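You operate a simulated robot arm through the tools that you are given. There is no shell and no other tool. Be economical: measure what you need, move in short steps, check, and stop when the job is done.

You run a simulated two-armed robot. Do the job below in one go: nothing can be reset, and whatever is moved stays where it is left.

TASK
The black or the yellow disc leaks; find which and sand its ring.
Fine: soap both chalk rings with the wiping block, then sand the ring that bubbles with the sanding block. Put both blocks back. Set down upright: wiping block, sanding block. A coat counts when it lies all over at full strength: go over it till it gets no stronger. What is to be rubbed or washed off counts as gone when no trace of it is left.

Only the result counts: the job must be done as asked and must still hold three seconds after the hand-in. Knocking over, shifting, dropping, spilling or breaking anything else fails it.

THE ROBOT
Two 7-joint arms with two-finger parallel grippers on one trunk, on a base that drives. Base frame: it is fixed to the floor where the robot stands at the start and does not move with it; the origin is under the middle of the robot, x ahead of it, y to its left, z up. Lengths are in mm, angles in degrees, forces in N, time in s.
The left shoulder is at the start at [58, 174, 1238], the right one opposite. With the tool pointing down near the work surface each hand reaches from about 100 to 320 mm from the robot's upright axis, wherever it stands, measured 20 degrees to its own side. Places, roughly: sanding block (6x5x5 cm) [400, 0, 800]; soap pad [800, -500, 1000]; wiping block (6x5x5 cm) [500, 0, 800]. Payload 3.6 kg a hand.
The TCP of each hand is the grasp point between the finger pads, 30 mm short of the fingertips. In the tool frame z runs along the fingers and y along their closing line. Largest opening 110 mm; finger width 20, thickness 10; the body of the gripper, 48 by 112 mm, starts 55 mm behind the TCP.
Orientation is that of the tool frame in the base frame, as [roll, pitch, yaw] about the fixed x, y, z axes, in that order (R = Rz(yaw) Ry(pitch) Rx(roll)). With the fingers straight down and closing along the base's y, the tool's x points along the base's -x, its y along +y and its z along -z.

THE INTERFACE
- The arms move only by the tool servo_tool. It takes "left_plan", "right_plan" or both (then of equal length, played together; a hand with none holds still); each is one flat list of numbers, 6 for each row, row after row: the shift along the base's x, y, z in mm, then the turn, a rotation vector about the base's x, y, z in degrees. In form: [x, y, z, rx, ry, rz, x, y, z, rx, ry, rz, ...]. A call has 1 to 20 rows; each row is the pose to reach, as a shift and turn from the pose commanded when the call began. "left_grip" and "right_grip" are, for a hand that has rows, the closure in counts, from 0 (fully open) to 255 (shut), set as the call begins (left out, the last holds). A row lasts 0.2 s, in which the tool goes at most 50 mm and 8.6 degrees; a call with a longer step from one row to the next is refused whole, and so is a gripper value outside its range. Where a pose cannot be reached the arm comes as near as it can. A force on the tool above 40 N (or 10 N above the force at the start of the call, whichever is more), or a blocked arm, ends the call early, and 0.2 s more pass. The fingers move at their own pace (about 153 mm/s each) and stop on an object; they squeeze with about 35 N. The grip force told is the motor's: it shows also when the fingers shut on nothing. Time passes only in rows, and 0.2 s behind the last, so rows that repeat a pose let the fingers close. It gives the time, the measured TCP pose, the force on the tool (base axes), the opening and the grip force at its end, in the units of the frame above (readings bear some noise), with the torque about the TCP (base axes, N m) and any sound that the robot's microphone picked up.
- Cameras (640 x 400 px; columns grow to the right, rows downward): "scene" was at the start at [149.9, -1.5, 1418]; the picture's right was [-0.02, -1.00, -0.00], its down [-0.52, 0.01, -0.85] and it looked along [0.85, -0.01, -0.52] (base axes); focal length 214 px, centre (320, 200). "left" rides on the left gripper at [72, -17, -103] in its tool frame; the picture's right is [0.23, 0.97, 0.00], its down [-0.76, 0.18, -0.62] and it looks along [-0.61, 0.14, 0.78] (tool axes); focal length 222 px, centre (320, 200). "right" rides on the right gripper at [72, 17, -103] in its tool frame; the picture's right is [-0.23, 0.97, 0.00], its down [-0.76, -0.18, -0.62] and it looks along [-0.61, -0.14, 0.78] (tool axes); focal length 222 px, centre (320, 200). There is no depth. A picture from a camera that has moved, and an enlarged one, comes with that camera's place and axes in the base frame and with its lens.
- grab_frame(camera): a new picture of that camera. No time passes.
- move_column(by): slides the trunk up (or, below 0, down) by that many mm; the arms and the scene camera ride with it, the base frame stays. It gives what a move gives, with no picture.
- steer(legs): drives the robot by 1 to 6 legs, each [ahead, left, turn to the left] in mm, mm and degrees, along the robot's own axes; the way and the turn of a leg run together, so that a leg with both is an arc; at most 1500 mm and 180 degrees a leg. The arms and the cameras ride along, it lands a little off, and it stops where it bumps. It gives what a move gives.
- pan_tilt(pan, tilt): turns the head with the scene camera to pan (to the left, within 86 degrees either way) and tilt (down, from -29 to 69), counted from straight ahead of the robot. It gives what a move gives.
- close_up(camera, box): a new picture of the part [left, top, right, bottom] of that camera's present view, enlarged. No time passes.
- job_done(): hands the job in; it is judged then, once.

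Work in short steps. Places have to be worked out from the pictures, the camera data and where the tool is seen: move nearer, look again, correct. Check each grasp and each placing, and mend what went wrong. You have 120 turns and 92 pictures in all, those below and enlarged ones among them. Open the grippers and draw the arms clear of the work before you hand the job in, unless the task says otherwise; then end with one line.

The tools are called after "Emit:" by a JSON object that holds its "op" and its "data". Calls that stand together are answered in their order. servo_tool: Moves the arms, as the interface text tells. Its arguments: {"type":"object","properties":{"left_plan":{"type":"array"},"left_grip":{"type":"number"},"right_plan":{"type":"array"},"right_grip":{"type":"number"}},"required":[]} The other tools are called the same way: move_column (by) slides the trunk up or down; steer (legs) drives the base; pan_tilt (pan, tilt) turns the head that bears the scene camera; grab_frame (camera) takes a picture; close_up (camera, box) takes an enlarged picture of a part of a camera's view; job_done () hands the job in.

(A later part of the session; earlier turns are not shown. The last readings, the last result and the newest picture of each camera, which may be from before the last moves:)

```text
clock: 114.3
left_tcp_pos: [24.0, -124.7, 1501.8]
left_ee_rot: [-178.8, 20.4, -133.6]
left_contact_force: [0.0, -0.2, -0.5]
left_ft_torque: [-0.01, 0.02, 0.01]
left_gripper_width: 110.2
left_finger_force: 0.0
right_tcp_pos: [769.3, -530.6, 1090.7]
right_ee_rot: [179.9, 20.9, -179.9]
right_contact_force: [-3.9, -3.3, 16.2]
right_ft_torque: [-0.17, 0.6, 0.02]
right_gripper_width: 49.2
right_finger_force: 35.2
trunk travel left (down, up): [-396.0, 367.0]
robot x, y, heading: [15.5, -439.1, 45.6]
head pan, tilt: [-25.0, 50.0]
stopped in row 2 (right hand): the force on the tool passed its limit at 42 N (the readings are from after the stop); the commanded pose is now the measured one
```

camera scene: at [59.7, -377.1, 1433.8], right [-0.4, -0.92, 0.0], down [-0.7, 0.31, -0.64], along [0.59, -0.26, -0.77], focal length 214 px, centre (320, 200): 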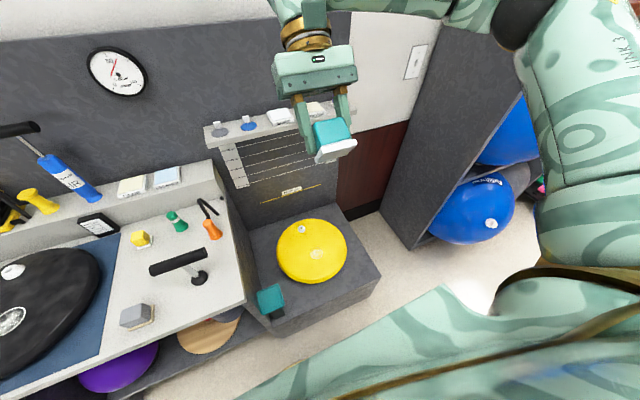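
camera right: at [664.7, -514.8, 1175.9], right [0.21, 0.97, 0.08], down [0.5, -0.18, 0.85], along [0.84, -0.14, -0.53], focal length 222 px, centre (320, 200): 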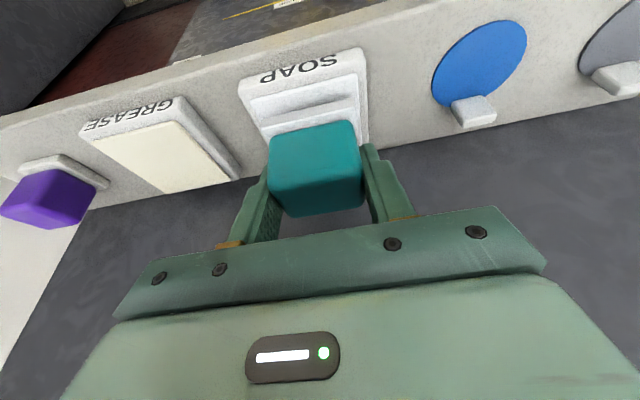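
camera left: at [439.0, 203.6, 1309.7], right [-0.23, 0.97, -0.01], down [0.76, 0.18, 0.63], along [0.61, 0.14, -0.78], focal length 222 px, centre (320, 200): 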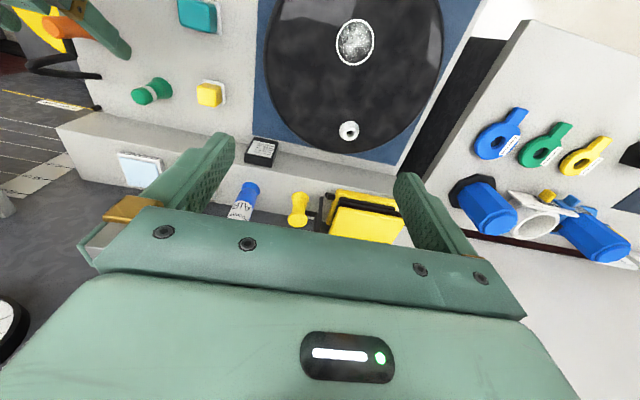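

Firm contact now (16–40 N). I rub here, then lift and back away.

Emit:
{"op": "servo_tool", "data": {"right_plan": [6, 0, 0, 0, 0, 0, -6, 0, 0, 0, 0, 0, 6, 0, 0, 0, 0, 0, -6, 0, 0, 0, 0, 0, 0, 6, 0, 0, 0, 0, 0, -6, 0, 0, 0, 0, 0, 6, 0, 0, 0, 0, 0, 0, 0, 0, 0, 0]}}

Emit:
{"op": "servo_tool", "data": {"right_plan": [0, 0, 20, 0, 0, 0, 0, 0, 60, 0, 0, 0, -40, 0, 85, 0, 0, 0, -85, 0, 85, 0, 0, 0, -130, 0, 85, 0, 0, 0, -175, 0, 85, 0, 0, 0, -205, 10, 85, 0, 0, 0]}}

Emit:
{"op": "grab_frame", "data": {"camera": "right"}}

```text
clock: 116.1
left_tcp_pos: [22.9, -122.3, 1500.4]
left_ee_rot: [-178.6, 20.4, -133.6]
left_contact_force: [0.1, 0.4, 0.7]
left_ft_torque: [-0.01, -0.03, -0.01]
left_gripper_width: 109.9
left_finger_force: 0.0
right_tcp_pos: [767.2, -530.3, 1092.3]
right_ee_rot: [-180.0, 20.7, -179.9]
right_contact_force: [-3.4, 2.5, 21.4]
right_ft_torque: [0.04, 0.68, -0.11]
right_gripper_width: 49.3
right_finger_force: 34.4
trunk travel left (down, up): [-396.0, 367.0]
robot x, y, heading: [21.4, -438.2, 45.5]
head pan, tilt: [-25.0, 50.0]
```

```text
clock: 117.7
left_tcp_pos: [26.7, -122.6, 1501.0]
left_ee_rot: [-178.8, 20.4, -133.6]
left_contact_force: [-0.3, 0.1, -0.1]
left_ft_torque: [-0.03, -0.01, -0.05]
left_gripper_width: 110.0
left_finger_force: 0.1
right_tcp_pos: [560.8, -521.7, 1173.6]
right_ee_rot: [180.0, 20.6, -179.9]
right_contact_force: [-0.8, -0.7, -0.9]
right_ft_torque: [-0.01, 0.01, -0.03]
right_gripper_width: 49.5
right_finger_force: 34.8
trunk travel left (down, up): [-396.0, 367.0]
robot x, y, heading: [20.2, -438.7, 45.7]
head pan, tilt: [-25.0, 50.0]
```

```text
42 pictures are left
camera right: at [457.1, -503.5, 1244.9], right [0.21, 0.97, 0.08], down [0.49, -0.18, 0.85], along [0.84, -0.14, -0.52], focal length 222 px, centre (320, 200)
```

right: 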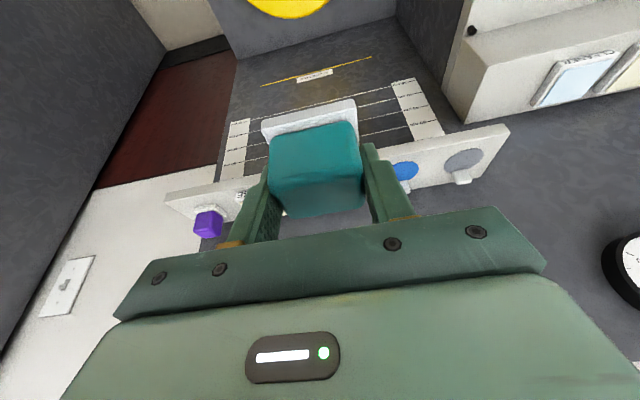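

Now to the black disc: I turn back to heading 0 and drive left about 815 mm with the hands high.

Emit:
{"op": "steer", "data": {"legs": [[0, 0, -45.6], [0, 815, 0]]}}

Emit:
{"op": "servo_tool", "data": {"right_plan": [15, 25, 0, 0, 0, 7, 30, 60, 0, 0, 0, 14, 45, 100, 0, 0, 0, 21, 60, 140, 0, 0, 0, 28, 75, 180, 0, 0, 0, 90, 0, 0, 0, 0, 0, 0]}}

```text
clock: 124.1
left_tcp_pos: [246.3, 588.5, 1501.0]
left_ee_rot: [-178.8, 20.4, -179.2]
left_contact_force: [-1.2, 0.1, 0.1]
left_ft_torque: [0.01, 0.02, -0.01]
left_gripper_width: 110.0
left_finger_force: 0.0
right_tcp_pos: [335.5, -73.2, 1174.2]
right_ee_rot: [-179.9, 20.6, 134.5]
right_contact_force: [0.6, 1.0, -0.3]
right_ft_torque: [0.02, 0.02, 0.0]
right_gripper_width: 49.2
right_finger_force: 35.2
trunk travel left (down, up): [-396.0, 367.0]
robot x, y, heading: [16.7, 374.9, 0.1]
head pan, tilt: [-25.0, 50.0]
```

```text
refused: row 5 steps farther than a row can; nothing moved
```

I swing the right hand over toward the black ring, keeping z≈1174.

Emit:
{"op": "servo_tool", "data": {"right_plan": [14, 40, 0, 0, 0, 6, 28, 82, 0, 0, 0, 12, 42, 124, 0, 0, 0, 19, 56, 166, 0, 0, 0, 26, 70, 208, 0, 0, 0, 33, 85, 250, 0, 0, 0, 40, 100, 292, 0, 0, 0, 45.5, 117, 332, 0, 0, 0, 45.5, 117, 335, 0, 0, 0, 45.5]}}

Emit:
{"op": "move_column", "data": {"by": -170}}

Emit:
{"op": "grab_frame", "data": {"camera": "right"}}

```text
clock: 126.1
left_tcp_pos: [246.1, 588.2, 1501.6]
left_ee_rot: [-178.9, 20.4, -179.2]
left_contact_force: [-0.1, 0.2, 0.4]
left_ft_torque: [0.05, 0.01, -0.02]
left_gripper_width: 109.9
left_finger_force: 0.1
right_tcp_pos: [453.1, 261.8, 1175.5]
right_ee_rot: [179.9, 20.7, 179.9]
right_contact_force: [-1.5, -0.8, -0.2]
right_ft_torque: [-0.01, 0.0, -0.01]
right_gripper_width: 49.3
right_finger_force: 35.2
trunk travel left (down, up): [-396.0, 367.0]
robot x, y, heading: [17.8, 372.3, 0.3]
head pan, tilt: [-25.0, 50.0]
```

```text
clock: 128.0
left_tcp_pos: [312.8, 587.2, 1307.1]
left_ee_rot: [-178.8, 13.8, -179.1]
left_contact_force: [0.1, -0.1, 0.2]
left_ft_torque: [-0.05, 0.04, -0.03]
left_gripper_width: 110.0
left_finger_force: 0.1
right_tcp_pos: [452.0, 263.0, 1003.9]
right_ee_rot: [179.9, 20.7, 179.9]
right_contact_force: [-0.2, -0.3, -0.2]
right_ft_torque: [0.01, -0.02, 0.04]
right_gripper_width: 49.4
right_finger_force: 34.7
trunk travel left (down, up): [-226.0, 537.0]
robot x, y, heading: [19.7, 373.8, 0.3]
head pan, tilt: [-25.0, 50.0]
```

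```text
41 pictures are left
camera right: at [348.8, 280.5, 1075.3], right [0.21, 0.97, 0.08], down [0.49, -0.18, 0.85], along [0.84, -0.14, -0.52], focal length 222 px, centre (320, 200)
```

right: 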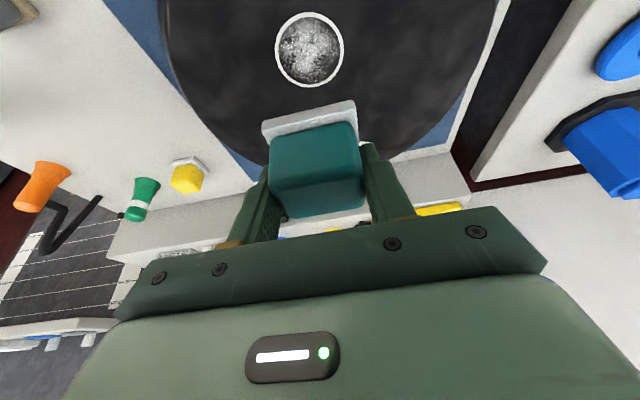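

Ring centre ≈[450,267]. I take a "before" close-up for comparison, then descend.

Emit:
{"op": "close_up", "data": {"camera": "right", "box": [250, 0, 370, 100]}}

Emit:
{"op": "servo_tool", "data": {"right_plan": [-1, 2, -40, 0, 0, 0, -2, 3, -70, 0, 0, 0, -2, 3, -88, 0, 0, 0, -2, 3, -94, 0, 0, 0, -2, 3, -96, 0, 0, 0]}}

Emit:
{"op": "grab_frame", "data": {"camera": "right"}}

```text
4.00 times, centred on (310, 50) of right
camera zoom: at [348.8, 280.5, 1075.3], right [0.21, 0.97, 0.08], down [0.49, -0.18, 0.85], along [0.84, -0.14, -0.52], focal length 888 px, centre (360, 800)
```

zoom: 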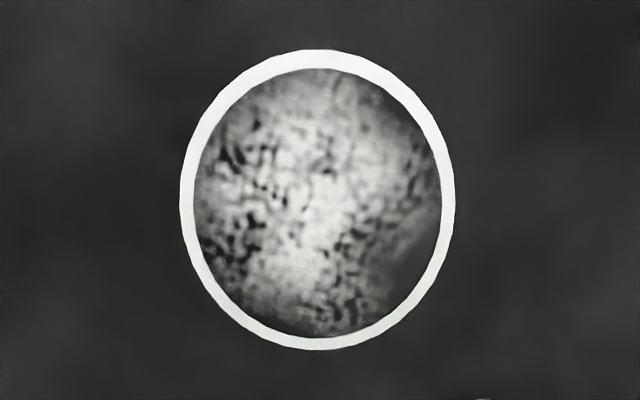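

```text
clock: 129.2
left_tcp_pos: [312.2, 587.6, 1306.2]
left_ee_rot: [-178.8, 13.7, -179.1]
left_contact_force: [0.9, -0.8, -0.5]
left_ft_torque: [0.0, -0.02, -0.03]
left_gripper_width: 110.0
left_finger_force: 0.0
right_tcp_pos: [450.6, 265.3, 909.8]
right_ee_rot: [180.0, 20.6, 179.9]
right_contact_force: [0.3, 0.2, -1.8]
right_ft_torque: [0.05, 0.0, 0.02]
right_gripper_width: 49.3
right_finger_force: 34.8
trunk travel left (down, up): [-226.0, 537.0]
robot x, y, heading: [14.0, 373.8, 0.1]
head pan, tilt: [-25.0, 50.0]
```

```text
39 pictures are left
camera right: at [347.5, 283.1, 979.6], right [0.21, 0.97, 0.08], down [0.49, -0.18, 0.85], along [0.84, -0.14, -0.52], focal length 222 px, centre (320, 200)
```

right: 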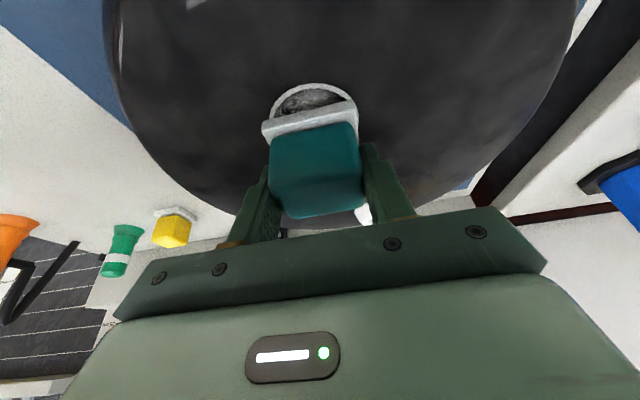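

Aligned over the ring. I go down in fine steps to touch.

Emit:
{"op": "servo_tool", "data": {"right_plan": [0, 1, -3, 0, 0, 0, 0, 1, -6, 0, 0, 0, 0, 1, -8, 0, 0, 0, 0, 1, -10, 0, 0, 0]}}

Emit:
{"op": "servo_tool", "data": {"right_plan": [0, 0, -2, 0, 0, 0, 0, 0, -3, 0, 0, 0, 0, 0, -4, 0, 0, 0]}}

```text
clock: 130.2
left_tcp_pos: [312.1, 588.3, 1306.4]
left_ee_rot: [-178.7, 13.6, -179.1]
left_contact_force: [-0.1, 0.4, 0.9]
left_ft_torque: [-0.02, 0.01, 0.0]
left_gripper_width: 109.7
left_finger_force: 0.0
right_tcp_pos: [450.7, 265.2, 899.7]
right_ee_rot: [180.0, 20.6, 180.0]
right_contact_force: [-0.8, 0.0, 0.0]
right_ft_torque: [0.04, 0.04, 0.0]
right_gripper_width: 49.4
right_finger_force: 35.3
trunk travel left (down, up): [-226.0, 537.0]
robot x, y, heading: [17.3, 372.3, 0.1]
head pan, tilt: [-25.0, 50.0]
```

```text
clock: 131.0
left_tcp_pos: [311.4, 587.8, 1306.6]
left_ee_rot: [-178.8, 13.7, -179.1]
left_contact_force: [0.0, 0.2, -0.3]
left_ft_torque: [-0.02, 0.05, -0.02]
left_gripper_width: 109.9
left_finger_force: 0.0
right_tcp_pos: [451.9, 263.9, 894.8]
right_ee_rot: [179.9, 20.6, -180.0]
right_contact_force: [0.4, -0.3, -0.1]
right_ft_torque: [-0.03, 0.02, 0.0]
right_gripper_width: 49.3
right_finger_force: 34.7
trunk travel left (down, up): [-226.0, 537.0]
robot x, y, heading: [16.3, 375.7, -0.1]
head pan, tilt: [-25.0, 50.0]
```

Emit:
{"op": "servo_tool", "data": {"right_plan": [0, 0, -2, 0, 0, 0, 0, 0, -3.5, 0, 0, 0, 0, 0, -5, 0, 0, 0]}}

Emit:
{"op": "servo_tool", "data": {"right_plan": [0, 0, -1, 0, 0, 0, 0, 0, -2, 0, 0, 0, 0, 0, -3, 0, 0, 0]}}

```text
clock: 131.8
left_tcp_pos: [309.1, 586.8, 1307.4]
left_ee_rot: [-178.8, 13.8, -179.0]
left_contact_force: [0.6, 0.1, 0.4]
left_ft_torque: [0.02, 0.01, 0.0]
left_gripper_width: 110.1
left_finger_force: 0.1
right_tcp_pos: [450.4, 263.0, 894.8]
right_ee_rot: [179.7, 21.1, 179.9]
right_contact_force: [-0.8, -1.5, 27.4]
right_ft_torque: [-0.32, 0.64, 0.0]
right_gripper_width: 49.1
right_finger_force: 34.6
right hand out of reach, approached as far as the arm can: row 1, 2, 3
trunk travel left (down, up): [-226.0, 537.0]
robot x, y, heading: [16.7, 373.8, -0.1]
head pan, tilt: [-25.0, 50.0]
```

```text
clock: 132.3
left_tcp_pos: [310.0, 588.9, 1306.5]
left_ee_rot: [-178.8, 13.8, -179.2]
left_contact_force: [0.3, -0.4, -0.5]
left_ft_torque: [0.01, 0.03, 0.01]
left_gripper_width: 109.7
left_finger_force: 0.0
right_tcp_pos: [451.6, 263.7, 892.9]
right_ee_rot: [179.5, 21.1, 179.8]
right_contact_force: [-7.8, -0.1, 20.5]
right_ft_torque: [-0.28, 0.81, 0.01]
right_gripper_width: 49.2
right_finger_force: 35.0
trunk travel left (down, up): [-226.0, 537.0]
robot x, y, heading: [19.4, 374.3, -0.0]
head pan, tilt: [-25.0, 50.0]
stopped in row 2 (right hand): the force on the tool passed its limit at 41 N (the readings are from after the stop); the commanded pose is now the measured one
```

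Contact at 20 N, TCP z≈893. I rub over the ring in circles at this height, staying within ±14 mm.

Emit:
{"op": "servo_tool", "data": {"right_plan": [7, 0, 0, 0, 0, 0, 14, 0, 0, 0, 0, 0, 10, 10, 0, 0, 0, 0, 0, 14, 0, 0, 0, 0, -10, 10, 0, 0, 0, 0, -14, 0, 0, 0, 0, 0, -10, -10, 0, 0, 0, 0, 0, -14, 0, 0, 0, 0, 10, -10, 0, 0, 0, 0, 14, 0, 0, 0, 0, 0, 0, 0, 0, 0, 0, 0, -14, 0, 0, 0, 0, 0, 0, 0, 0, 0, 0, 0, 0, 14, 0, 0, 0, 0, 0, 0, 0, 0, 0, 0, 0, -14, 0, 0, 0, 0, 0, 0, 0, 0, 0, 0]}}

Emit:
{"op": "servo_tool", "data": {"right_plan": [0, 0, 25, 0, 0, 0, 10, 20, 50, 0, 0, 0, 10, 50, 75, 0, 0, 0, 10, 80, 100, 0, 0, 0]}}

Emit:
{"op": "grab_frame", "data": {"camera": "right"}}

```text
clock: 136.0
left_tcp_pos: [311.2, 586.1, 1305.9]
left_ee_rot: [-178.6, 13.8, -179.2]
left_contact_force: [0.4, 0.7, -0.5]
left_ft_torque: [-0.03, 0.02, 0.0]
left_gripper_width: 109.9
left_finger_force: 0.0
right_tcp_pos: [454.1, 257.7, 893.5]
right_ee_rot: [-179.9, 21.1, 179.4]
right_contact_force: [-3.1, -12.7, 15.7]
right_ft_torque: [-0.31, 0.48, 0.35]
right_gripper_width: 49.4
right_finger_force: 34.5
right hand out of reach, approached as far as the arm can: row 3, 4, 5, 14
trunk travel left (down, up): [-226.0, 537.0]
robot x, y, heading: [15.5, 371.6, -0.4]
head pan, tilt: [-25.0, 50.0]
stopped in row 17 (right hand): the force on the tool passed its limit at 43 N (the readings are from after the stop); the commanded pose is now the measured one
```

```text
clock: 137.0
left_tcp_pos: [312.6, 585.8, 1306.7]
left_ee_rot: [-178.8, 13.7, -179.2]
left_contact_force: [0.0, 0.3, 0.5]
left_ft_torque: [-0.01, 0.0, -0.01]
left_gripper_width: 109.8
left_finger_force: 0.0
right_tcp_pos: [458.3, 271.8, 945.5]
right_ee_rot: [179.8, 21.1, 179.5]
right_contact_force: [0.9, 0.3, -0.4]
right_ft_torque: [0.04, 0.02, -0.01]
right_gripper_width: 49.3
right_finger_force: 35.0
right hand out of reach, approached as far as the arm can: row 2, 3, 4
trunk travel left (down, up): [-226.0, 537.0]
robot x, y, heading: [18.9, 373.9, -0.1]
head pan, tilt: [-25.0, 50.0]
```

```text
38 pictures are left
camera right: at [355.0, 290.5, 1015.1], right [0.22, 0.97, 0.08], down [0.49, -0.18, 0.85], along [0.85, -0.15, -0.51], focal length 222 px, centre (320, 200)
```

right: 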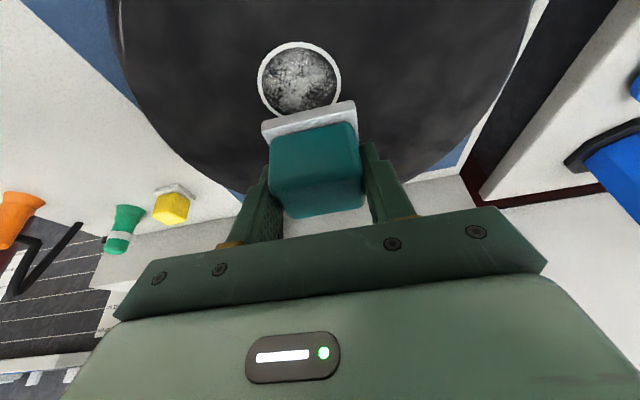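

Emit:
{"op": "close_up", "data": {"camera": "right", "box": [240, 30, 360, 130]}}

```text
4.00 times, centred on (300, 80) of right
camera zoom: at [355.0, 290.5, 1015.1], right [0.22, 0.97, 0.08], down [0.49, -0.18, 0.85], along [0.85, -0.15, -0.51], focal length 888 px, centre (400, 680)
```

zoom: 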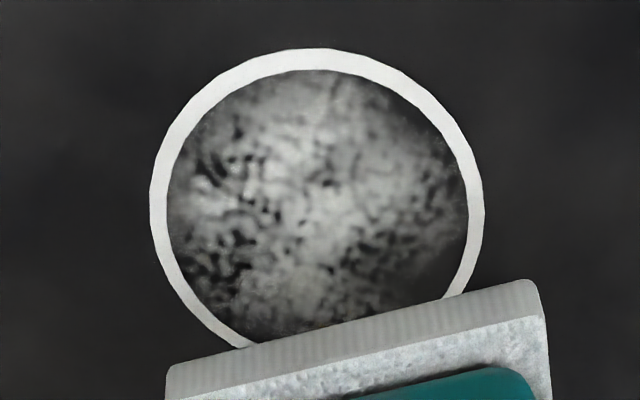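

Inside the ring it looks evenly greyer now. I move the hand well aside to see the ring unshaded with the scene camera.

Emit:
{"op": "servo_tool", "data": {"right_plan": [10, -30, 30, 0, 0, 0, 15, -70, 45, 0, 0, 0, 20, -110, 50, 0, 0, 0, 25, -150, 50, 0, 0, 0, 25, -190, 50, 0, 0, 0]}}

Emit:
{"op": "pan_tilt", "data": {"pan": -20, "tilt": 55}}

Emit:
{"op": "grab_frame", "data": {"camera": "scene"}}

```text
clock: 138.2
left_tcp_pos: [312.4, 585.4, 1308.0]
left_ee_rot: [-178.9, 13.9, -179.3]
left_contact_force: [-1.0, -0.1, 0.3]
left_ft_torque: [0.02, 0.0, -0.01]
left_gripper_width: 110.1
left_finger_force: 0.1
right_tcp_pos: [483.3, 84.0, 995.7]
right_ee_rot: [179.9, 21.2, 179.5]
right_contact_force: [0.1, -0.4, -0.1]
right_ft_torque: [0.03, -0.01, 0.02]
right_gripper_width: 49.2
right_finger_force: 35.3
trunk travel left (down, up): [-226.0, 537.0]
robot x, y, heading: [18.4, 374.3, 0.0]
head pan, tilt: [-25.0, 50.0]
```

```text
clock: 138.8
left_tcp_pos: [312.0, 587.7, 1307.2]
left_ee_rot: [-178.8, 13.7, -179.2]
left_contact_force: [-0.7, -0.2, 0.2]
left_ft_torque: [-0.01, 0.01, 0.03]
left_gripper_width: 109.6
left_finger_force: 0.0
right_tcp_pos: [483.4, 84.3, 997.5]
right_ee_rot: [179.9, 21.0, 179.5]
right_contact_force: [-0.1, 0.3, -0.3]
right_ft_torque: [-0.01, -0.05, 0.02]
right_gripper_width: 49.4
right_finger_force: 34.9
trunk travel left (down, up): [-226.0, 537.0]
robot x, y, heading: [17.3, 374.9, -0.1]
head pan, tilt: [-20.0, 55.0]
```

```text
36 pictures are left
camera scene: at [200.6, 348.6, 1253.8], right [-0.34, -0.94, 0.0], down [-0.77, 0.28, -0.57], along [0.54, -0.2, -0.82], focal length 214 px, centre (320, 200)
```

scene: 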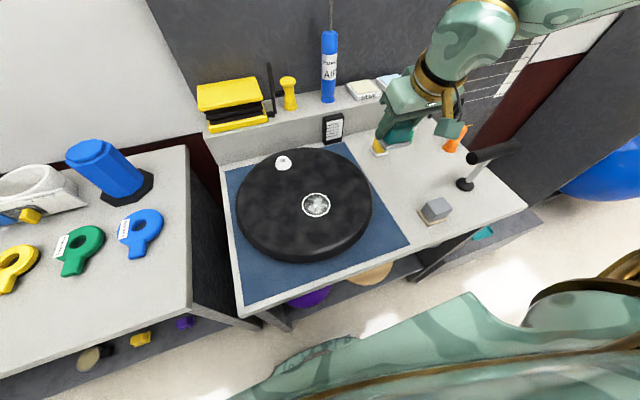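

Emit:
{"op": "close_up", "data": {"camera": "scene", "box": [292, 185, 340, 225]}}

```text
10.00 times, centred on (316, 205) of scene
camera zoom: at [200.6, 348.6, 1253.8], right [-0.34, -0.94, 0.0], down [-0.77, 0.28, -0.57], along [0.54, -0.2, -0.82], focal length 2145 px, centre (360, 150)
```

zoom: 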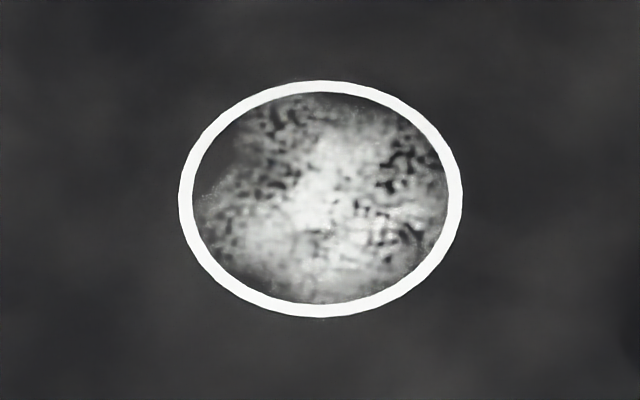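

Both looks are unchanged, and the contact torque (≈0.6–0.8 N·m at 20 N) shows the pad touched only with its near edge: the block has tipped a bit in the grip. I back off 60 mm for better arm room, and go over the ring again with the hand turned 3° to bring the pad flat.

Emit:
{"op": "steer", "data": {"legs": [[-60, 0, 0]]}}

Emit:
{"op": "servo_tool", "data": {"right_plan": [8, 45, 0, 0, 1, 0, 16, 90, 0, 0, 2, 0, 24, 135, -20, 0, 3, 0, 28, 175, -40, 0, 3, 0, 28, 182, -70, 0, 3, 0, 28, 182, -88, 0, 3, 0, 28, 182, -95, 0, 3, 0]}}

```text
clock: 139.8
left_tcp_pos: [251.2, 586.1, 1307.3]
left_ee_rot: [-178.9, 13.6, -179.3]
left_contact_force: [-0.8, 0.4, -0.1]
left_ft_torque: [0.0, -0.02, 0.02]
left_gripper_width: 110.1
left_finger_force: 0.1
right_tcp_pos: [421.8, 84.7, 997.4]
right_ee_rot: [179.9, 21.1, 179.4]
right_contact_force: [-0.7, 0.7, -0.6]
right_ft_torque: [-0.01, -0.02, -0.01]
right_gripper_width: 49.3
right_finger_force: 35.1
trunk travel left (down, up): [-226.0, 537.0]
robot x, y, heading: [-39.1, 374.6, -0.0]
head pan, tilt: [-20.0, 55.0]
```

```text
clock: 141.4
left_tcp_pos: [252.8, 586.3, 1306.7]
left_ee_rot: [-178.7, 13.7, -179.2]
left_contact_force: [-0.1, 0.8, 0.6]
left_ft_torque: [0.02, -0.02, 0.03]
left_gripper_width: 110.0
left_finger_force: 0.0
right_tcp_pos: [449.8, 259.0, 903.9]
right_ee_rot: [179.8, 18.1, 179.5]
right_contact_force: [0.0, 0.5, -0.2]
right_ft_torque: [0.02, -0.01, -0.01]
right_gripper_width: 49.1
right_finger_force: 35.6
right hand out of reach, approached as far as the arm can: row 5, 6, 7
trunk travel left (down, up): [-226.0, 537.0]
robot x, y, heading: [-44.1, 373.4, -0.1]
head pan, tilt: [-20.0, 55.0]
```

The arm is limited sideways, so I drive 70 mm left and bring the hand back over the ring.

Emit:
{"op": "servo_tool", "data": {"right_plan": [0, 0, 20, 0, 0, 0, 0, 0, 30, 0, 0, 0]}}

Emit:
{"op": "steer", "data": {"legs": [[0, 70, 0]]}}

Emit:
{"op": "servo_tool", "data": {"right_plan": [0, -30, 0, 0, 0, 0, 0, -60, -10, 0, 0, 0, 0, -63, -25, 0, 0, 0, 0, -63, -35, 0, 0, 0, 0, -63, -38, 0, 0, 0]}}

```text
clock: 142.0
left_tcp_pos: [252.7, 586.1, 1306.7]
left_ee_rot: [-178.8, 13.7, -179.3]
left_contact_force: [0.2, -0.6, 0.0]
left_ft_torque: [0.04, 0.01, -0.04]
left_gripper_width: 110.2
left_finger_force: 0.0
right_tcp_pos: [449.6, 258.7, 934.2]
right_ee_rot: [180.0, 18.0, 179.4]
right_contact_force: [0.3, -0.2, -1.7]
right_ft_torque: [0.03, -0.02, 0.03]
right_gripper_width: 49.1
right_finger_force: 35.0
trunk travel left (down, up): [-226.0, 537.0]
robot x, y, heading: [-39.0, 376.3, 0.2]
head pan, tilt: [-20.0, 55.0]
```

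```text
clock: 143.0
left_tcp_pos: [252.7, 658.3, 1306.9]
left_ee_rot: [-178.7, 13.7, -179.2]
left_contact_force: [-1.1, 1.0, -0.2]
left_ft_torque: [-0.05, -0.01, -0.03]
left_gripper_width: 109.8
left_finger_force: 0.1
right_tcp_pos: [450.3, 330.0, 934.8]
right_ee_rot: [179.9, 18.0, 179.4]
right_contact_force: [-0.6, -0.2, -1.5]
right_ft_torque: [-0.04, 0.05, -0.03]
right_gripper_width: 49.1
right_finger_force: 35.5
trunk travel left (down, up): [-226.0, 537.0]
robot x, y, heading: [-40.4, 437.1, -0.0]
head pan, tilt: [-20.0, 55.0]
```

```text
clock: 144.2
left_tcp_pos: [252.9, 657.3, 1306.7]
left_ee_rot: [-178.8, 13.7, -179.3]
left_contact_force: [-0.3, 0.1, -0.2]
left_ft_torque: [-0.02, 0.02, 0.04]
left_gripper_width: 109.8
left_finger_force: 0.1
right_tcp_pos: [449.6, 265.9, 895.2]
right_ee_rot: [179.9, 18.0, 179.3]
right_contact_force: [-0.2, 0.5, 0.2]
right_ft_torque: [-0.04, -0.01, 0.01]
right_gripper_width: 49.1
right_finger_force: 34.7
trunk travel left (down, up): [-226.0, 537.0]
robot x, y, heading: [-41.9, 443.3, -0.2]
head pan, tilt: [-20.0, 55.0]
```

In reach now. I touch down in fine steps and read the torque.

Emit:
{"op": "servo_tool", "data": {"right_plan": [0, 0, -2, 0, 0, 0, 0, 0, -4, 0, 0, 0, 0, 0, -5, 0, 0, 0]}}

Emit:
{"op": "servo_tool", "data": {"right_plan": [0, 0, -1, 0, 0, 0, 0, 0, -1.5, 0, 0, 0, 0, 0, -1.5, 0, 0, 0]}}

```text
clock: 145.0
left_tcp_pos: [250.4, 656.3, 1307.4]
left_ee_rot: [-178.8, 13.9, -179.5]
left_contact_force: [0.4, 0.6, 0.1]
left_ft_torque: [-0.01, 0.01, -0.02]
left_gripper_width: 110.0
left_finger_force: 0.1
right_tcp_pos: [448.2, 265.6, 893.8]
right_ee_rot: [179.7, 18.5, 179.4]
right_contact_force: [-3.2, -6.2, 30.8]
right_ft_torque: [-0.31, -0.57, -0.12]
right_gripper_width: 48.9
right_finger_force: 35.0
trunk travel left (down, up): [-226.0, 537.0]
robot x, y, heading: [-40.7, 443.1, -0.2]
head pan, tilt: [-20.0, 55.0]
```

```text
clock: 145.5
left_tcp_pos: [250.0, 656.4, 1307.4]
left_ee_rot: [-178.7, 13.9, -179.3]
left_contact_force: [0.5, 0.6, 0.6]
left_ft_torque: [0.0, 0.04, 0.02]
left_gripper_width: 109.9
left_finger_force: 0.1
right_tcp_pos: [450.0, 264.6, 894.2]
right_ee_rot: [179.8, 18.7, 179.4]
right_contact_force: [-11.4, -2.6, 20.8]
right_ft_torque: [-0.22, -0.02, -0.12]
right_gripper_width: 49.3
right_finger_force: 34.9
trunk travel left (down, up): [-226.0, 537.0]
robot x, y, heading: [-43.5, 445.5, -0.1]
head pan, tilt: [-20.0, 55.0]
stopped in row 2 (right hand): the force on the tool passed its limit at 43 N (the readings are from after the stop); the commanded pose is now the measured one
```

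The pressure point flipped to the far edge, so flat lies about halfway: I turn back 1.4° and rub in small loops.

Emit:
{"op": "servo_tool", "data": {"right_plan": [0, 1, 0.5, 0, -1.4, 0, 0, 1, -0.5, 0, -1.4, 0, 0, 1, -0.5, 0, -1.4, 0]}}

Emit:
{"op": "servo_tool", "data": {"right_plan": [6, 0, 0, 0, 0, 0, 12, 0, 0, 0, 0, 0, 9, 9, 0, 0, 0, 0, 0, 12, 0, 0, 0, 0, -9, 9, 0, 0, 0, 0, -12, 0, 0, 0, 0, 0, -9, -9, 0, 0, 0, 0, 0, -12, 0, 0, 0, 0, 9, -9, 0, 0, 0, 0, 12, 0, 0, 0, 0, 0, 0, 0, 0, 0, 0, 0, -12, 0, 0, 0, 0, 0, 0, 0, 0, 0, 0, 0, 0, 12, 0, 0, 0, 0, 0, 0, 0, 0, 0, 0, 0, -12, 0, 0, 0, 0, 0, 0, 0, 0, 0, 0]}}

```text
clock: 146.3
left_tcp_pos: [249.2, 655.6, 1307.6]
left_ee_rot: [-178.7, 13.9, -179.5]
left_contact_force: [-0.3, 0.0, 0.5]
left_ft_torque: [-0.02, 0.0, 0.0]
left_gripper_width: 109.9
left_finger_force: 0.2
right_tcp_pos: [448.7, 264.5, 893.0]
right_ee_rot: [179.8, 20.0, 179.3]
right_contact_force: [-11.5, -7.0, 26.4]
right_ft_torque: [-0.39, -0.1, -0.18]
right_gripper_width: 49.4
right_finger_force: 35.2
trunk travel left (down, up): [-226.0, 537.0]
robot x, y, heading: [-46.7, 442.7, 0.1]
head pan, tilt: [-20.0, 55.0]
```

```text
clock: 148.4
left_tcp_pos: [248.2, 656.0, 1307.1]
left_ee_rot: [-178.7, 13.9, -179.4]
left_contact_force: [-1.0, -0.6, -0.1]
left_ft_torque: [-0.01, -0.04, 0.03]
left_gripper_width: 110.1
left_finger_force: 0.1
right_tcp_pos: [455.1, 256.1, 893.7]
right_ee_rot: [179.8, 19.7, 179.1]
right_contact_force: [-16.7, -3.0, 25.6]
right_ft_torque: [-0.16, 0.08, -0.02]
right_gripper_width: 49.2
right_finger_force: 35.0
trunk travel left (down, up): [-226.0, 537.0]
robot x, y, heading: [-45.1, 442.1, -0.2]
head pan, tilt: [-20.0, 55.0]
stopped in row 10 (right hand): the force on the tool passed its limit at 44 N (the readings are from after the stop); the commanded pose is now the measured one
```

Pressed and rubbed well this time. I lift straight up 70 mm and shift aside to inspect.

Emit:
{"op": "servo_tool", "data": {"right_plan": [0, 0, 25, 0, 0, 0, 0, 25, 60, 0, 0, 0, 0, 60, 90, 0, 0, 0, 0, 80, 110, 0, 0, 0]}}

Emit:
{"op": "close_up", "data": {"camera": "right", "box": [160, 0, 360, 125]}}

```text
clock: 149.4
left_tcp_pos: [255.1, 656.0, 1306.1]
left_ee_rot: [-178.7, 13.8, -179.5]
left_contact_force: [0.0, 0.2, -0.4]
left_ft_torque: [0.02, 0.06, 0.0]
left_gripper_width: 109.7
left_finger_force: 0.1
right_tcp_pos: [458.3, 333.8, 998.5]
right_ee_rot: [179.7, 19.5, 179.1]
right_contact_force: [0.7, -0.3, -0.4]
right_ft_torque: [0.0, 0.06, 0.02]
right_gripper_width: 49.3
right_finger_force: 35.3
trunk travel left (down, up): [-226.0, 537.0]
robot x, y, heading: [-45.7, 445.6, -0.2]
head pan, tilt: [-20.0, 55.0]
```

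```text
3.20 times, centred on (260, 62) of right
camera zoom: at [356.0, 353.0, 1070.9], right [0.23, 0.97, 0.08], down [0.51, -0.19, 0.84], along [0.83, -0.15, -0.54], focal length 711 px, centre (512, 640)
```

zoom: 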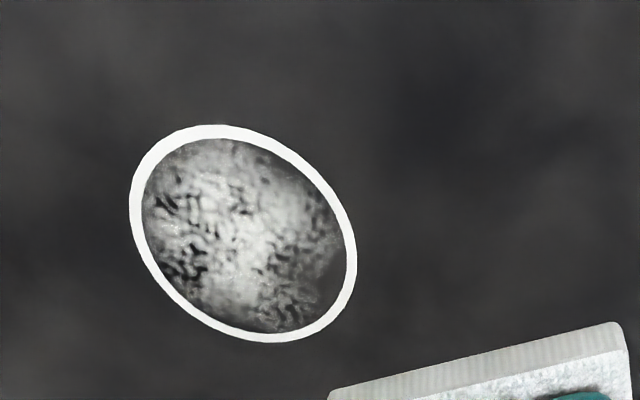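

Still no film or bubbles. Since both soap presses had edge contact (high torque), the block likely isn't properly loaded. I return to the soap pad and will press it flat using torque feedback (flat ≈19.7° pitch).

Emit:
{"op": "move_column", "data": {"by": 170}}

Emit:
{"op": "steer", "data": {"legs": [[62, 0, 0], [0, -880, 0], [0, 0, 45]]}}

```text
clock: 151.3
left_tcp_pos: [255.0, 654.4, 1476.4]
left_ee_rot: [-178.7, 13.7, -179.4]
left_contact_force: [0.0, 0.2, 0.3]
left_ft_torque: [0.03, 0.01, -0.01]
left_gripper_width: 109.8
left_finger_force: 0.0
right_tcp_pos: [417.4, 333.7, 1232.7]
right_ee_rot: [179.7, 27.8, 179.0]
right_contact_force: [-0.7, 0.0, -1.1]
right_ft_torque: [0.01, -0.02, 0.0]
right_gripper_width: 49.0
right_finger_force: 34.9
trunk travel left (down, up): [-396.0, 367.0]
robot x, y, heading: [-39.2, 442.4, -0.6]
head pan, tilt: [-20.0, 55.0]
```

```text
clock: 158.7
left_tcp_pos: [72.9, -94.1, 1476.6]
left_ee_rot: [-178.9, 13.7, -134.3]
left_contact_force: [0.2, -0.3, -0.4]
left_ft_torque: [-0.05, -0.02, 0.01]
left_gripper_width: 109.9
left_finger_force: 0.1
right_tcp_pos: [417.3, -205.1, 1233.6]
right_ee_rot: [179.7, 27.9, -135.8]
right_contact_force: [0.5, -0.1, -0.7]
right_ft_torque: [0.0, 0.03, -0.01]
right_gripper_width: 49.3
right_finger_force: 35.2
trunk travel left (down, up): [-396.0, 367.0]
robot x, y, heading: [17.9, -453.4, 44.8]
head pan, tilt: [-20.0, 55.0]
```

I swing in front of the shelf and yaw, then correct the pitch in a second move.

Emit:
{"op": "servo_tool", "data": {"right_plan": [23, -40, 0, 0, 0, -7, 46, -81, 0, 0, 0, -14, 69, -122, 0, 0, 0, -21, 92, -163, 0, 0, 0, -28, 115, -204, 0, 0, 0, -35, 138, -245, -10, 0, 0, -41, 161, -286, -20, 0, 0, -44.2, 183, -325, -35, 0, 0, -44.2, 190, -331, -40, 0, 0, -44.2]}}

Emit:
{"op": "servo_tool", "data": {"right_plan": [30, 0, -10, 0, 4, 0, 70, 0, -20, 0, 8, 0, 110, 0, -30, 0, 8.2, 0, 150, 0, -40, 0, 8.2, 0, 161, 0, -70, 0, 8.2, 0, 161, 0, -90, 0, 8.2, 0]}}

Emit:
{"op": "grab_frame", "data": {"camera": "right"}}

```text
clock: 160.7
left_tcp_pos: [73.5, -94.2, 1476.5]
left_ee_rot: [-178.8, 13.7, -134.3]
left_contact_force: [0.0, 0.7, -0.3]
left_ft_torque: [-0.03, -0.04, -0.02]
left_gripper_width: 109.9
left_finger_force: 0.1
right_tcp_pos: [608.1, -536.4, 1191.2]
right_ee_rot: [179.7, 28.0, -179.9]
right_contact_force: [0.3, 0.8, -1.2]
right_ft_torque: [0.0, -0.05, 0.0]
right_gripper_width: 49.6
right_finger_force: 34.9
trunk travel left (down, up): [-396.0, 367.0]
robot x, y, heading: [15.2, -453.9, 45.0]
head pan, tilt: [-20.0, 55.0]
```

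```text
clock: 162.1
left_tcp_pos: [72.8, -94.1, 1477.2]
left_ee_rot: [-178.8, 13.7, -134.3]
left_contact_force: [0.2, 0.7, 0.1]
left_ft_torque: [0.03, -0.01, -0.03]
left_gripper_width: 110.0
left_finger_force: 0.1
right_tcp_pos: [770.0, -536.1, 1099.5]
right_ee_rot: [179.6, 19.6, 179.9]
right_contact_force: [0.9, -0.4, -1.2]
right_ft_torque: [0.01, -0.02, -0.01]
right_gripper_width: 49.1
right_finger_force: 35.6
trunk travel left (down, up): [-396.0, 367.0]
robot x, y, heading: [15.3, -451.4, 44.7]
head pan, tilt: [-20.0, 55.0]
```

```text
33 pictures are left
camera right: at [666.4, -519.1, 1171.9], right [0.21, 0.97, 0.08], down [0.51, -0.18, 0.84], along [0.84, -0.14, -0.53], focal length 222 px, centre (320, 200)
```

right: 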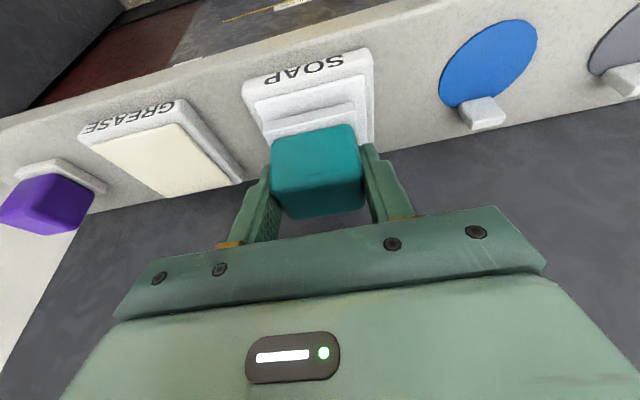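

Centred on the soap plate. I press down in fine steps and watch the torque.

Emit:
{"op": "servo_tool", "data": {"right_plan": [0, 0, -3, 0, 0, 0, 0, 0, -6, 0, 0, 0, 0, 0, -8, 0, 0, 0, 0, 0, -9, 0, 0, 0]}}

```text
clock: 163.1
left_tcp_pos: [73.1, -95.4, 1476.6]
left_ee_rot: [-178.9, 13.7, -134.3]
left_contact_force: [-0.3, -0.2, 1.1]
left_ft_torque: [-0.02, 0.02, 0.02]
left_gripper_width: 110.0
left_finger_force: 0.0
right_tcp_pos: [768.6, -536.1, 1092.6]
right_ee_rot: [179.8, 19.7, 179.9]
right_contact_force: [-0.5, -0.8, -0.4]
right_ft_torque: [0.03, 0.01, 0.02]
right_gripper_width: 49.3
right_finger_force: 35.0
trunk travel left (down, up): [-396.0, 367.0]
robot x, y, heading: [18.1, -452.6, 44.9]
head pan, tilt: [-20.0, 55.0]
```

Emit:
{"op": "servo_tool", "data": {"right_plan": [0, 0, -1.5, 0, 0, 0, 0, 0, -3, 0, 0, 0, 0, 0, -3, 0, 0, 0]}}

Emit:
{"op": "servo_tool", "data": {"right_plan": [0, 0, -0.5, 0, 0, 0, 0, 0, -0.5, 0, 0, 0, 0, 0, -0.5, 0, 0, 0]}}

```text
clock: 163.8
left_tcp_pos: [72.2, -94.8, 1476.4]
left_ee_rot: [-178.8, 13.8, -134.3]
left_contact_force: [-0.6, 0.0, 0.6]
left_ft_torque: [-0.03, 0.01, 0.01]
left_gripper_width: 110.0
left_finger_force: 0.1
right_tcp_pos: [768.3, -536.9, 1091.5]
right_ee_rot: [179.5, 19.9, 179.9]
right_contact_force: [3.4, -1.2, 8.3]
right_ft_torque: [-0.28, -0.35, 0.03]
right_gripper_width: 49.4
right_finger_force: 35.2
trunk travel left (down, up): [-396.0, 367.0]
robot x, y, heading: [17.9, -454.4, 45.0]
head pan, tilt: [-20.0, 55.0]
```

```text
clock: 164.7
left_tcp_pos: [72.3, -94.9, 1477.3]
left_ee_rot: [-178.6, 13.8, -134.3]
left_contact_force: [0.9, -0.5, 0.1]
left_ft_torque: [-0.06, 0.0, 0.0]
left_gripper_width: 109.8
left_finger_force: 0.0
right_tcp_pos: [767.5, -536.3, 1090.8]
right_ee_rot: [179.6, 20.0, -180.0]
right_contact_force: [4.5, -0.9, 14.5]
right_ft_torque: [-0.31, -0.48, 0.1]
right_gripper_width: 49.4
right_finger_force: 34.9
trunk travel left (down, up): [-396.0, 367.0]
robot x, y, heading: [13.5, -454.3, 44.9]
head pan, tilt: [-20.0, 55.0]
```

The pressure point is at the far/−y corner; I turn slightly (−1.2° about x, −0.8° about y) to flatten.

Emit:
{"op": "servo_tool", "data": {"right_plan": [0, 0, 0, -1.2, -0.8, 0, 0, 0, -1, -1.2, -0.8, 0, 0, 0, -1, -1.2, -0.8, 0]}}

Emit:
{"op": "servo_tool", "data": {"right_plan": [0, 0, -0.5, -0.5, 0, 0, 0, 0, -0.5, -0.5, 0, 0]}}

```text
clock: 165.4
left_tcp_pos: [70.1, -93.6, 1478.8]
left_ee_rot: [-178.6, 13.8, -134.3]
left_contact_force: [0.6, -0.2, -0.2]
left_ft_torque: [-0.02, 0.01, 0.02]
left_gripper_width: 109.7
left_finger_force: 0.1
right_tcp_pos: [766.4, -535.1, 1091.7]
right_ee_rot: [-179.1, 20.7, -179.6]
right_contact_force: [3.7, 1.1, 24.5]
right_ft_torque: [0.75, 0.42, -0.11]
right_gripper_width: 49.4
right_finger_force: 35.2
trunk travel left (down, up): [-396.0, 367.0]
robot x, y, heading: [14.4, -457.7, 45.2]
head pan, tilt: [-20.0, 55.0]
```

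```text
clock: 166.1
left_tcp_pos: [70.3, -92.7, 1478.4]
left_ee_rot: [-178.8, 13.8, -134.3]
left_contact_force: [-0.5, 1.1, 0.7]
left_ft_torque: [0.0, -0.04, -0.01]
left_gripper_width: 110.1
left_finger_force: 0.1
right_tcp_pos: [766.3, -535.1, 1092.2]
right_ee_rot: [-178.6, 20.8, -179.3]
right_contact_force: [6.2, 1.7, 30.6]
right_ft_torque: [0.89, 0.42, -0.16]
right_gripper_width: 49.1
right_finger_force: 35.1
trunk travel left (down, up): [-396.0, 367.0]
robot x, y, heading: [14.9, -454.6, 44.6]
head pan, tilt: [-20.0, 55.0]
```

Overcorrected; I go back about half and then rub lightly on the soap.

Emit:
{"op": "servo_tool", "data": {"right_plan": [0, 0, 0, 1.1, 0.4, 0, 0, 0, 0, 1.1, 0.4, 0, 0, 0, 0, 1.1, 0.4, 0]}}

Emit:
{"op": "servo_tool", "data": {"right_plan": [5, 0, 0, 0, 0, 0, -5, 0, 0, 0, 0, 0, 5, 0, 0, 0, 0, 0, 0, 5, 0, 0, 0, 0, 0, -5, 0, 0, 0, 0, 0, 5, 0, 0, 0, 0, 0, 0, 0, 0, 0, 0, 0, 0, 0, 0, 0, 0]}}

```text
clock: 166.8
left_tcp_pos: [69.4, -94.3, 1476.2]
left_ee_rot: [-178.7, 13.8, -134.2]
left_contact_force: [0.1, -0.4, -0.9]
left_ft_torque: [-0.03, 0.0, 0.03]
left_gripper_width: 110.2
left_finger_force: 0.0
right_tcp_pos: [766.6, -536.6, 1091.3]
right_ee_rot: [-179.7, 20.3, -179.7]
right_contact_force: [8.2, -1.6, 31.0]
right_ft_torque: [0.09, -0.16, 0.03]
right_gripper_width: 49.1
right_finger_force: 35.1
trunk travel left (down, up): [-396.0, 367.0]
robot x, y, heading: [17.3, -454.6, 44.9]
head pan, tilt: [-20.0, 55.0]
```

```text
clock: 168.7
left_tcp_pos: [68.9, -94.2, 1477.7]
left_ee_rot: [-178.6, 13.8, -134.4]
left_contact_force: [0.1, -0.2, -0.3]
left_ft_torque: [0.0, -0.01, -0.01]
left_gripper_width: 109.9
left_finger_force: 0.1
right_tcp_pos: [765.3, -534.5, 1090.8]
right_ee_rot: [-179.7, 20.5, -179.7]
right_contact_force: [1.2, 1.4, 28.7]
right_ft_torque: [0.32, 0.1, -0.01]
right_gripper_width: 49.3
right_finger_force: 35.0
trunk travel left (down, up): [-396.0, 367.0]
robot x, y, heading: [18.3, -452.8, 44.9]
head pan, tilt: [-20.0, 55.0]
```

Flat contact achieved (28 N with small torque). I lift off, retract and turn back to heading 0 next to the yellow disc.

Emit:
{"op": "servo_tool", "data": {"right_plan": [0, 0, 20, 0, 0, 0, 0, 0, 60, 0, 0, 0, -40, 0, 85, 0, 0, 0, -85, 0, 85, 0, 0, 0, -130, 0, 85, 0, 0, 0, -175, 0, 85, 0, 0, 0, -205, 10, 85, 0, 0, 0]}}

Emit:
{"op": "steer", "data": {"legs": [[0, 0, -44.5], [-78, 0, 0], [0, 100, 0]]}}

```text
clock: 170.2
left_tcp_pos: [73.2, -94.2, 1477.7]
left_ee_rot: [-178.7, 13.8, -134.3]
left_contact_force: [0.0, 0.3, -0.7]
left_ft_torque: [-0.03, -0.04, 0.02]
left_gripper_width: 110.0
left_finger_force: 0.0
right_tcp_pos: [560.0, -523.7, 1175.6]
right_ee_rot: [-179.8, 20.2, -179.9]
right_contact_force: [0.1, 0.3, -0.5]
right_ft_torque: [0.01, 0.03, -0.02]
right_gripper_width: 49.4
right_finger_force: 34.8
trunk travel left (down, up): [-396.0, 367.0]
robot x, y, heading: [17.8, -456.0, 44.9]
head pan, tilt: [-20.0, 55.0]
```

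```text
clock: 174.1
left_tcp_pos: [228.1, -132.8, 1477.2]
left_ee_rot: [-178.6, 13.7, -178.1]
left_contact_force: [0.1, 0.3, 0.1]
left_ft_torque: [-0.01, 0.01, 0.0]
left_gripper_width: 110.0
left_finger_force: 0.1
right_tcp_pos: [281.7, -781.4, 1175.3]
right_ee_rot: [-179.7, 20.1, 136.2]
right_contact_force: [-0.6, 0.2, -0.2]
right_ft_torque: [-0.05, -0.01, 0.0]
right_gripper_width: 49.2
right_finger_force: 35.0
trunk travel left (down, up): [-396.0, 367.0]
robot x, y, heading: [-62.0, -353.2, 1.1]
head pan, tilt: [-20.0, 55.0]
```

I bring the hand over the yellow ring position, then lower the column.

Emit:
{"op": "servo_tool", "data": {"right_plan": [28, 29, 0, 0, 0, 6, 56, 58, 0, 0, 0, 12, 84, 87, 0, 0, 0, 18, 112, 116, 0, 0, 0, 24, 140, 145, -5, 0, 0, 30, 168, 174, -10, 0, 0, 36, 196, 203, -15, 0, 0, 42, 223, 233, -25, 0, 0, 44, 223, 233, -25, 0, 0, 44]}}

Emit:
{"op": "move_column", "data": {"by": -393}}

```text
clock: 176.1
left_tcp_pos: [226.6, -133.8, 1476.3]
left_ee_rot: [-178.8, 13.7, -178.2]
left_contact_force: [0.0, -0.3, -0.3]
left_ft_torque: [-0.01, -0.06, -0.02]
left_gripper_width: 109.9
left_finger_force: 0.0
right_tcp_pos: [504.5, -549.8, 1150.9]
right_ee_rot: [-179.6, 20.3, -179.8]
right_contact_force: [-0.4, 1.1, -0.9]
right_ft_torque: [0.01, 0.0, 0.01]
right_gripper_width: 49.3
right_finger_force: 34.7
trunk travel left (down, up): [-396.0, 367.0]
robot x, y, heading: [-63.3, -351.8, 1.1]
head pan, tilt: [-20.0, 55.0]
```

```text
clock: 179.8
left_tcp_pos: [367.5, -131.1, 1017.5]
left_ee_rot: [-178.8, -2.3, -178.1]
left_contact_force: [0.1, -0.6, 0.7]
left_ft_torque: [-0.01, -0.01, 0.01]
left_gripper_width: 110.0
left_finger_force: 0.0
right_tcp_pos: [503.7, -548.3, 758.1]
right_ee_rot: [-179.7, 20.1, -179.8]
right_contact_force: [-0.9, -0.5, -0.2]
right_ft_torque: [0.01, 0.0, 0.01]
right_gripper_width: 49.6
right_finger_force: 34.4
trunk travel left (down, up): [-3.0, 760.0]
robot x, y, heading: [-64.3, -350.6, 0.9]
head pan, tilt: [-20.0, 55.0]
```

Now descend to just above the yellow ring.

Emit:
{"op": "servo_tool", "data": {"right_plan": [0, 0, -48, 0, 0, 0, 0, 0, -96, 0, 0, 0, 0, 0, -144, 0, 0, 0, 1, 1, -190, 0, 0, 0, 1, 1, -225, 0, 0, 0, 1, 1, -250, 0, 0, 0, 1, 1, -262, 0, 0, 0, 1, 1, -264, 0, 0, 0]}}

Emit:
{"op": "servo_tool", "data": {"right_plan": [0, 0, -2, 0, 0, 0, 0, 0, -4, 0, 0, 0, 0, 0, -6, 0, 0, 0]}}

```text
clock: 181.7
left_tcp_pos: [366.9, -131.6, 1018.9]
left_ee_rot: [-178.9, -2.5, -178.2]
left_contact_force: [0.3, 0.3, 0.7]
left_ft_torque: [0.0, -0.02, 0.0]
left_gripper_width: 110.2
left_finger_force: 0.1
right_tcp_pos: [507.0, -546.3, 492.3]
right_ee_rot: [-179.7, 20.1, -179.7]
right_contact_force: [0.0, 0.2, -0.1]
right_ft_torque: [0.0, 0.0, -0.02]
right_gripper_width: 49.5
right_finger_force: 35.4
trunk travel left (down, up): [-3.0, 760.0]
robot x, y, heading: [-60.8, -352.6, 0.7]
head pan, tilt: [-20.0, 55.0]
```

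```text
clock: 182.4
left_tcp_pos: [367.7, -132.4, 1018.5]
left_ee_rot: [-178.8, -2.4, -178.3]
left_contact_force: [0.1, 0.1, -0.1]
left_ft_torque: [0.01, -0.01, 0.02]
left_gripper_width: 110.0
left_finger_force: 0.0
right_tcp_pos: [503.8, -547.5, 487.0]
right_ee_rot: [-179.7, 20.3, -179.8]
right_contact_force: [-1.5, -2.9, 8.7]
right_ft_torque: [0.2, 0.04, 0.09]
right_gripper_width: 49.4
right_finger_force: 34.9
trunk travel left (down, up): [-3.0, 760.0]
robot x, y, heading: [-62.1, -353.7, 0.9]
head pan, tilt: [-20.0, 55.0]
```

Contact, fairly flat. I press ~1 mm more and rub in loops.

Emit:
{"op": "servo_tool", "data": {"right_plan": [0, 0, -1, 0.5, 0, 0, 5, 0, -1, 0.5, 0, 0, 10, 0, -1, 0.5, 0, 0, 7, 7, -1, 0.5, 0, 0, 0, 10, -1, 0.5, 0, 0, -7, 7, -1, 0.5, 0, 0, -10, 0, -1, 0.5, 0, 0, -7, -7, -1, 0.5, 0, 0, 0, -10, -1, 0.5, 0, 0, 7, -7, -1, 0.5, 0, 0, 10, 0, -1, 0.5, 0, 0, 0, 0, -1, 0.5, 0, 0, -10, 0, -1, 0.5, 0, 0, 0, 0, -1, 0.5, 0, 0, 0, 10, -1, 0.5, 0, 0, 0, 0, -1, 0.5, 0, 0, 0, -10, -1, 0.5, 0, 0, 0, 0, -1, 0.5, 0, 0]}}

Emit:
{"op": "servo_tool", "data": {"right_plan": [0, 0, 25, 0, 0, 0, 10, 25, 50, 0, 0, 0, 20, 50, 75, 0, 0, 0, 30, 80, 100, 0, 0, 0]}}

Emit:
{"op": "close_up", "data": {"camera": "right", "box": [130, 0, 290, 100]}}

```text
clock: 184.6
left_tcp_pos: [363.9, -131.8, 1019.7]
left_ee_rot: [-178.8, -2.4, -178.3]
left_contact_force: [-0.1, -0.3, -0.3]
left_ft_torque: [-0.03, 0.03, 0.02]
left_gripper_width: 109.8
left_finger_force: 0.1
right_tcp_pos: [502.7, -556.3, 487.0]
right_ee_rot: [179.5, 19.9, 179.8]
right_contact_force: [-11.1, -0.7, 29.0]
right_ft_torque: [-0.5, -0.03, -0.13]
right_gripper_width: 49.5
right_finger_force: 35.0
trunk travel left (down, up): [-3.0, 760.0]
robot x, y, heading: [-65.2, -355.4, 0.7]
head pan, tilt: [-20.0, 55.0]
stopped in row 10 (right hand): the force on the tool passed its limit at 44 N (the readings are from after the stop); the commanded pose is now the measured one
```

```text
clock: 185.6
left_tcp_pos: [367.5, -130.9, 1018.2]
left_ee_rot: [-179.0, -2.5, -178.2]
left_contact_force: [-0.4, 0.1, -0.4]
left_ft_torque: [0.01, 0.01, -0.01]
left_gripper_width: 109.9
left_finger_force: 0.0
right_tcp_pos: [536.7, -478.5, 584.3]
right_ee_rot: [179.8, 19.6, -179.9]
right_contact_force: [0.4, -0.4, -0.1]
right_ft_torque: [-0.01, 0.0, 0.0]
right_gripper_width: 49.4
right_finger_force: 34.8
trunk travel left (down, up): [-3.0, 760.0]
robot x, y, heading: [-60.1, -355.4, 0.9]
head pan, tilt: [-20.0, 55.0]
```

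```text
4.00 times, centred on (210, 50) of right
camera zoom: at [434.5, -461.0, 656.5], right [0.21, 0.97, 0.08], down [0.51, -0.18, 0.84], along [0.83, -0.14, -0.53], focal length 888 px, centre (760, 800)
```

zoom: 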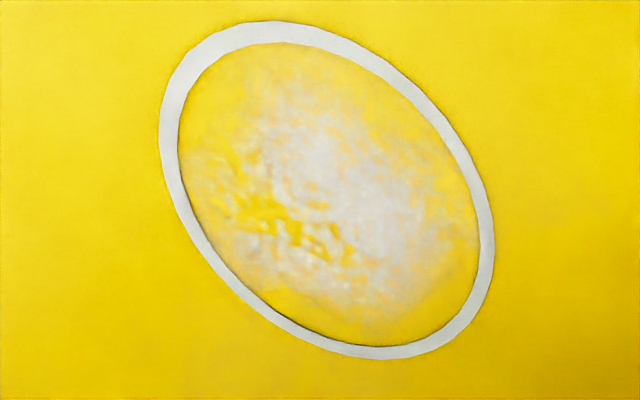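

The yellow ring looks a bit hazier but shows no bubbles. On the black ring tiny dots showed after the earlier poor soaping. I now raise and go to the black ring with the well-loaded block.

Emit:
{"op": "servo_tool", "data": {"right_plan": [0, -20, 45, 0, 0, 0, 0, -40, 90, 0, 0, 0, 0, -50, 135, 0, 0, 0]}}

Emit:
{"op": "move_column", "data": {"by": 393}}

Emit:
{"op": "steer", "data": {"legs": [[15, 0, 0], [0, 800, 0]]}}

Emit:
{"op": "move_column", "data": {"by": -170}}

```text
clock: 186.4
left_tcp_pos: [366.2, -131.8, 1018.0]
left_ee_rot: [-178.9, -2.4, -178.2]
left_contact_force: [0.2, -0.2, 0.1]
left_ft_torque: [0.03, 0.01, 0.01]
left_gripper_width: 110.1
left_finger_force: 0.1
right_tcp_pos: [534.9, -526.2, 717.7]
right_ee_rot: [179.7, 19.6, 179.8]
right_contact_force: [0.1, 0.6, -0.4]
right_ft_torque: [-0.01, 0.0, 0.01]
right_gripper_width: 49.2
right_finger_force: 34.4
trunk travel left (down, up): [-3.0, 760.0]
robot x, y, heading: [-63.6, -352.0, 1.1]
head pan, tilt: [-20.0, 55.0]
```

```text
clock: 190.2
left_tcp_pos: [157.5, -136.9, 1505.2]
left_ee_rot: [-178.5, 20.7, -178.1]
left_contact_force: [0.6, -0.4, -0.2]
left_ft_torque: [-0.02, 0.03, 0.01]
left_gripper_width: 110.0
left_finger_force: 0.0
right_tcp_pos: [522.1, -527.8, 1144.5]
right_ee_rot: [179.7, 23.2, 179.9]
right_contact_force: [0.1, 0.3, -0.9]
right_ft_torque: [-0.01, -0.02, -0.01]
right_gripper_width: 49.2
right_finger_force: 34.7
trunk travel left (down, up): [-396.0, 367.0]
robot x, y, heading: [-59.5, -353.0, 0.8]
head pan, tilt: [-20.0, 55.0]
```

```text
clock: 194.8
left_tcp_pos: [143.8, 661.2, 1504.6]
left_ee_rot: [-178.4, 20.7, -176.8]
left_contact_force: [-0.2, 0.6, 0.5]
left_ft_torque: [-0.03, -0.04, 0.03]
left_gripper_width: 109.8
left_finger_force: 0.1
right_tcp_pos: [517.4, 279.6, 1144.7]
right_ee_rot: [179.8, 23.1, -178.7]
right_contact_force: [-0.6, 0.4, 0.5]
right_ft_torque: [0.0, 0.03, 0.01]
right_gripper_width: 49.1
right_finger_force: 34.4
trunk travel left (down, up): [-396.0, 367.0]
robot x, y, heading: [-76.2, 442.7, 2.5]
head pan, tilt: [-20.0, 55.0]
```

```text
clock: 196.7
left_tcp_pos: [212.4, 663.8, 1310.5]
left_ee_rot: [-178.4, 13.6, -176.6]
left_contact_force: [0.0, 0.2, -0.4]
left_ft_torque: [0.02, -0.02, 0.01]
left_gripper_width: 109.9
left_finger_force: 0.1
right_tcp_pos: [517.8, 279.4, 975.2]
right_ee_rot: [179.6, 23.2, -178.8]
right_contact_force: [-0.3, -0.9, -0.8]
right_ft_torque: [-0.02, -0.01, 0.01]
right_gripper_width: 49.2
right_finger_force: 35.3
trunk travel left (down, up): [-226.0, 537.0]
robot x, y, heading: [-65.4, 440.2, 2.6]
head pan, tilt: [-20.0, 55.0]
```

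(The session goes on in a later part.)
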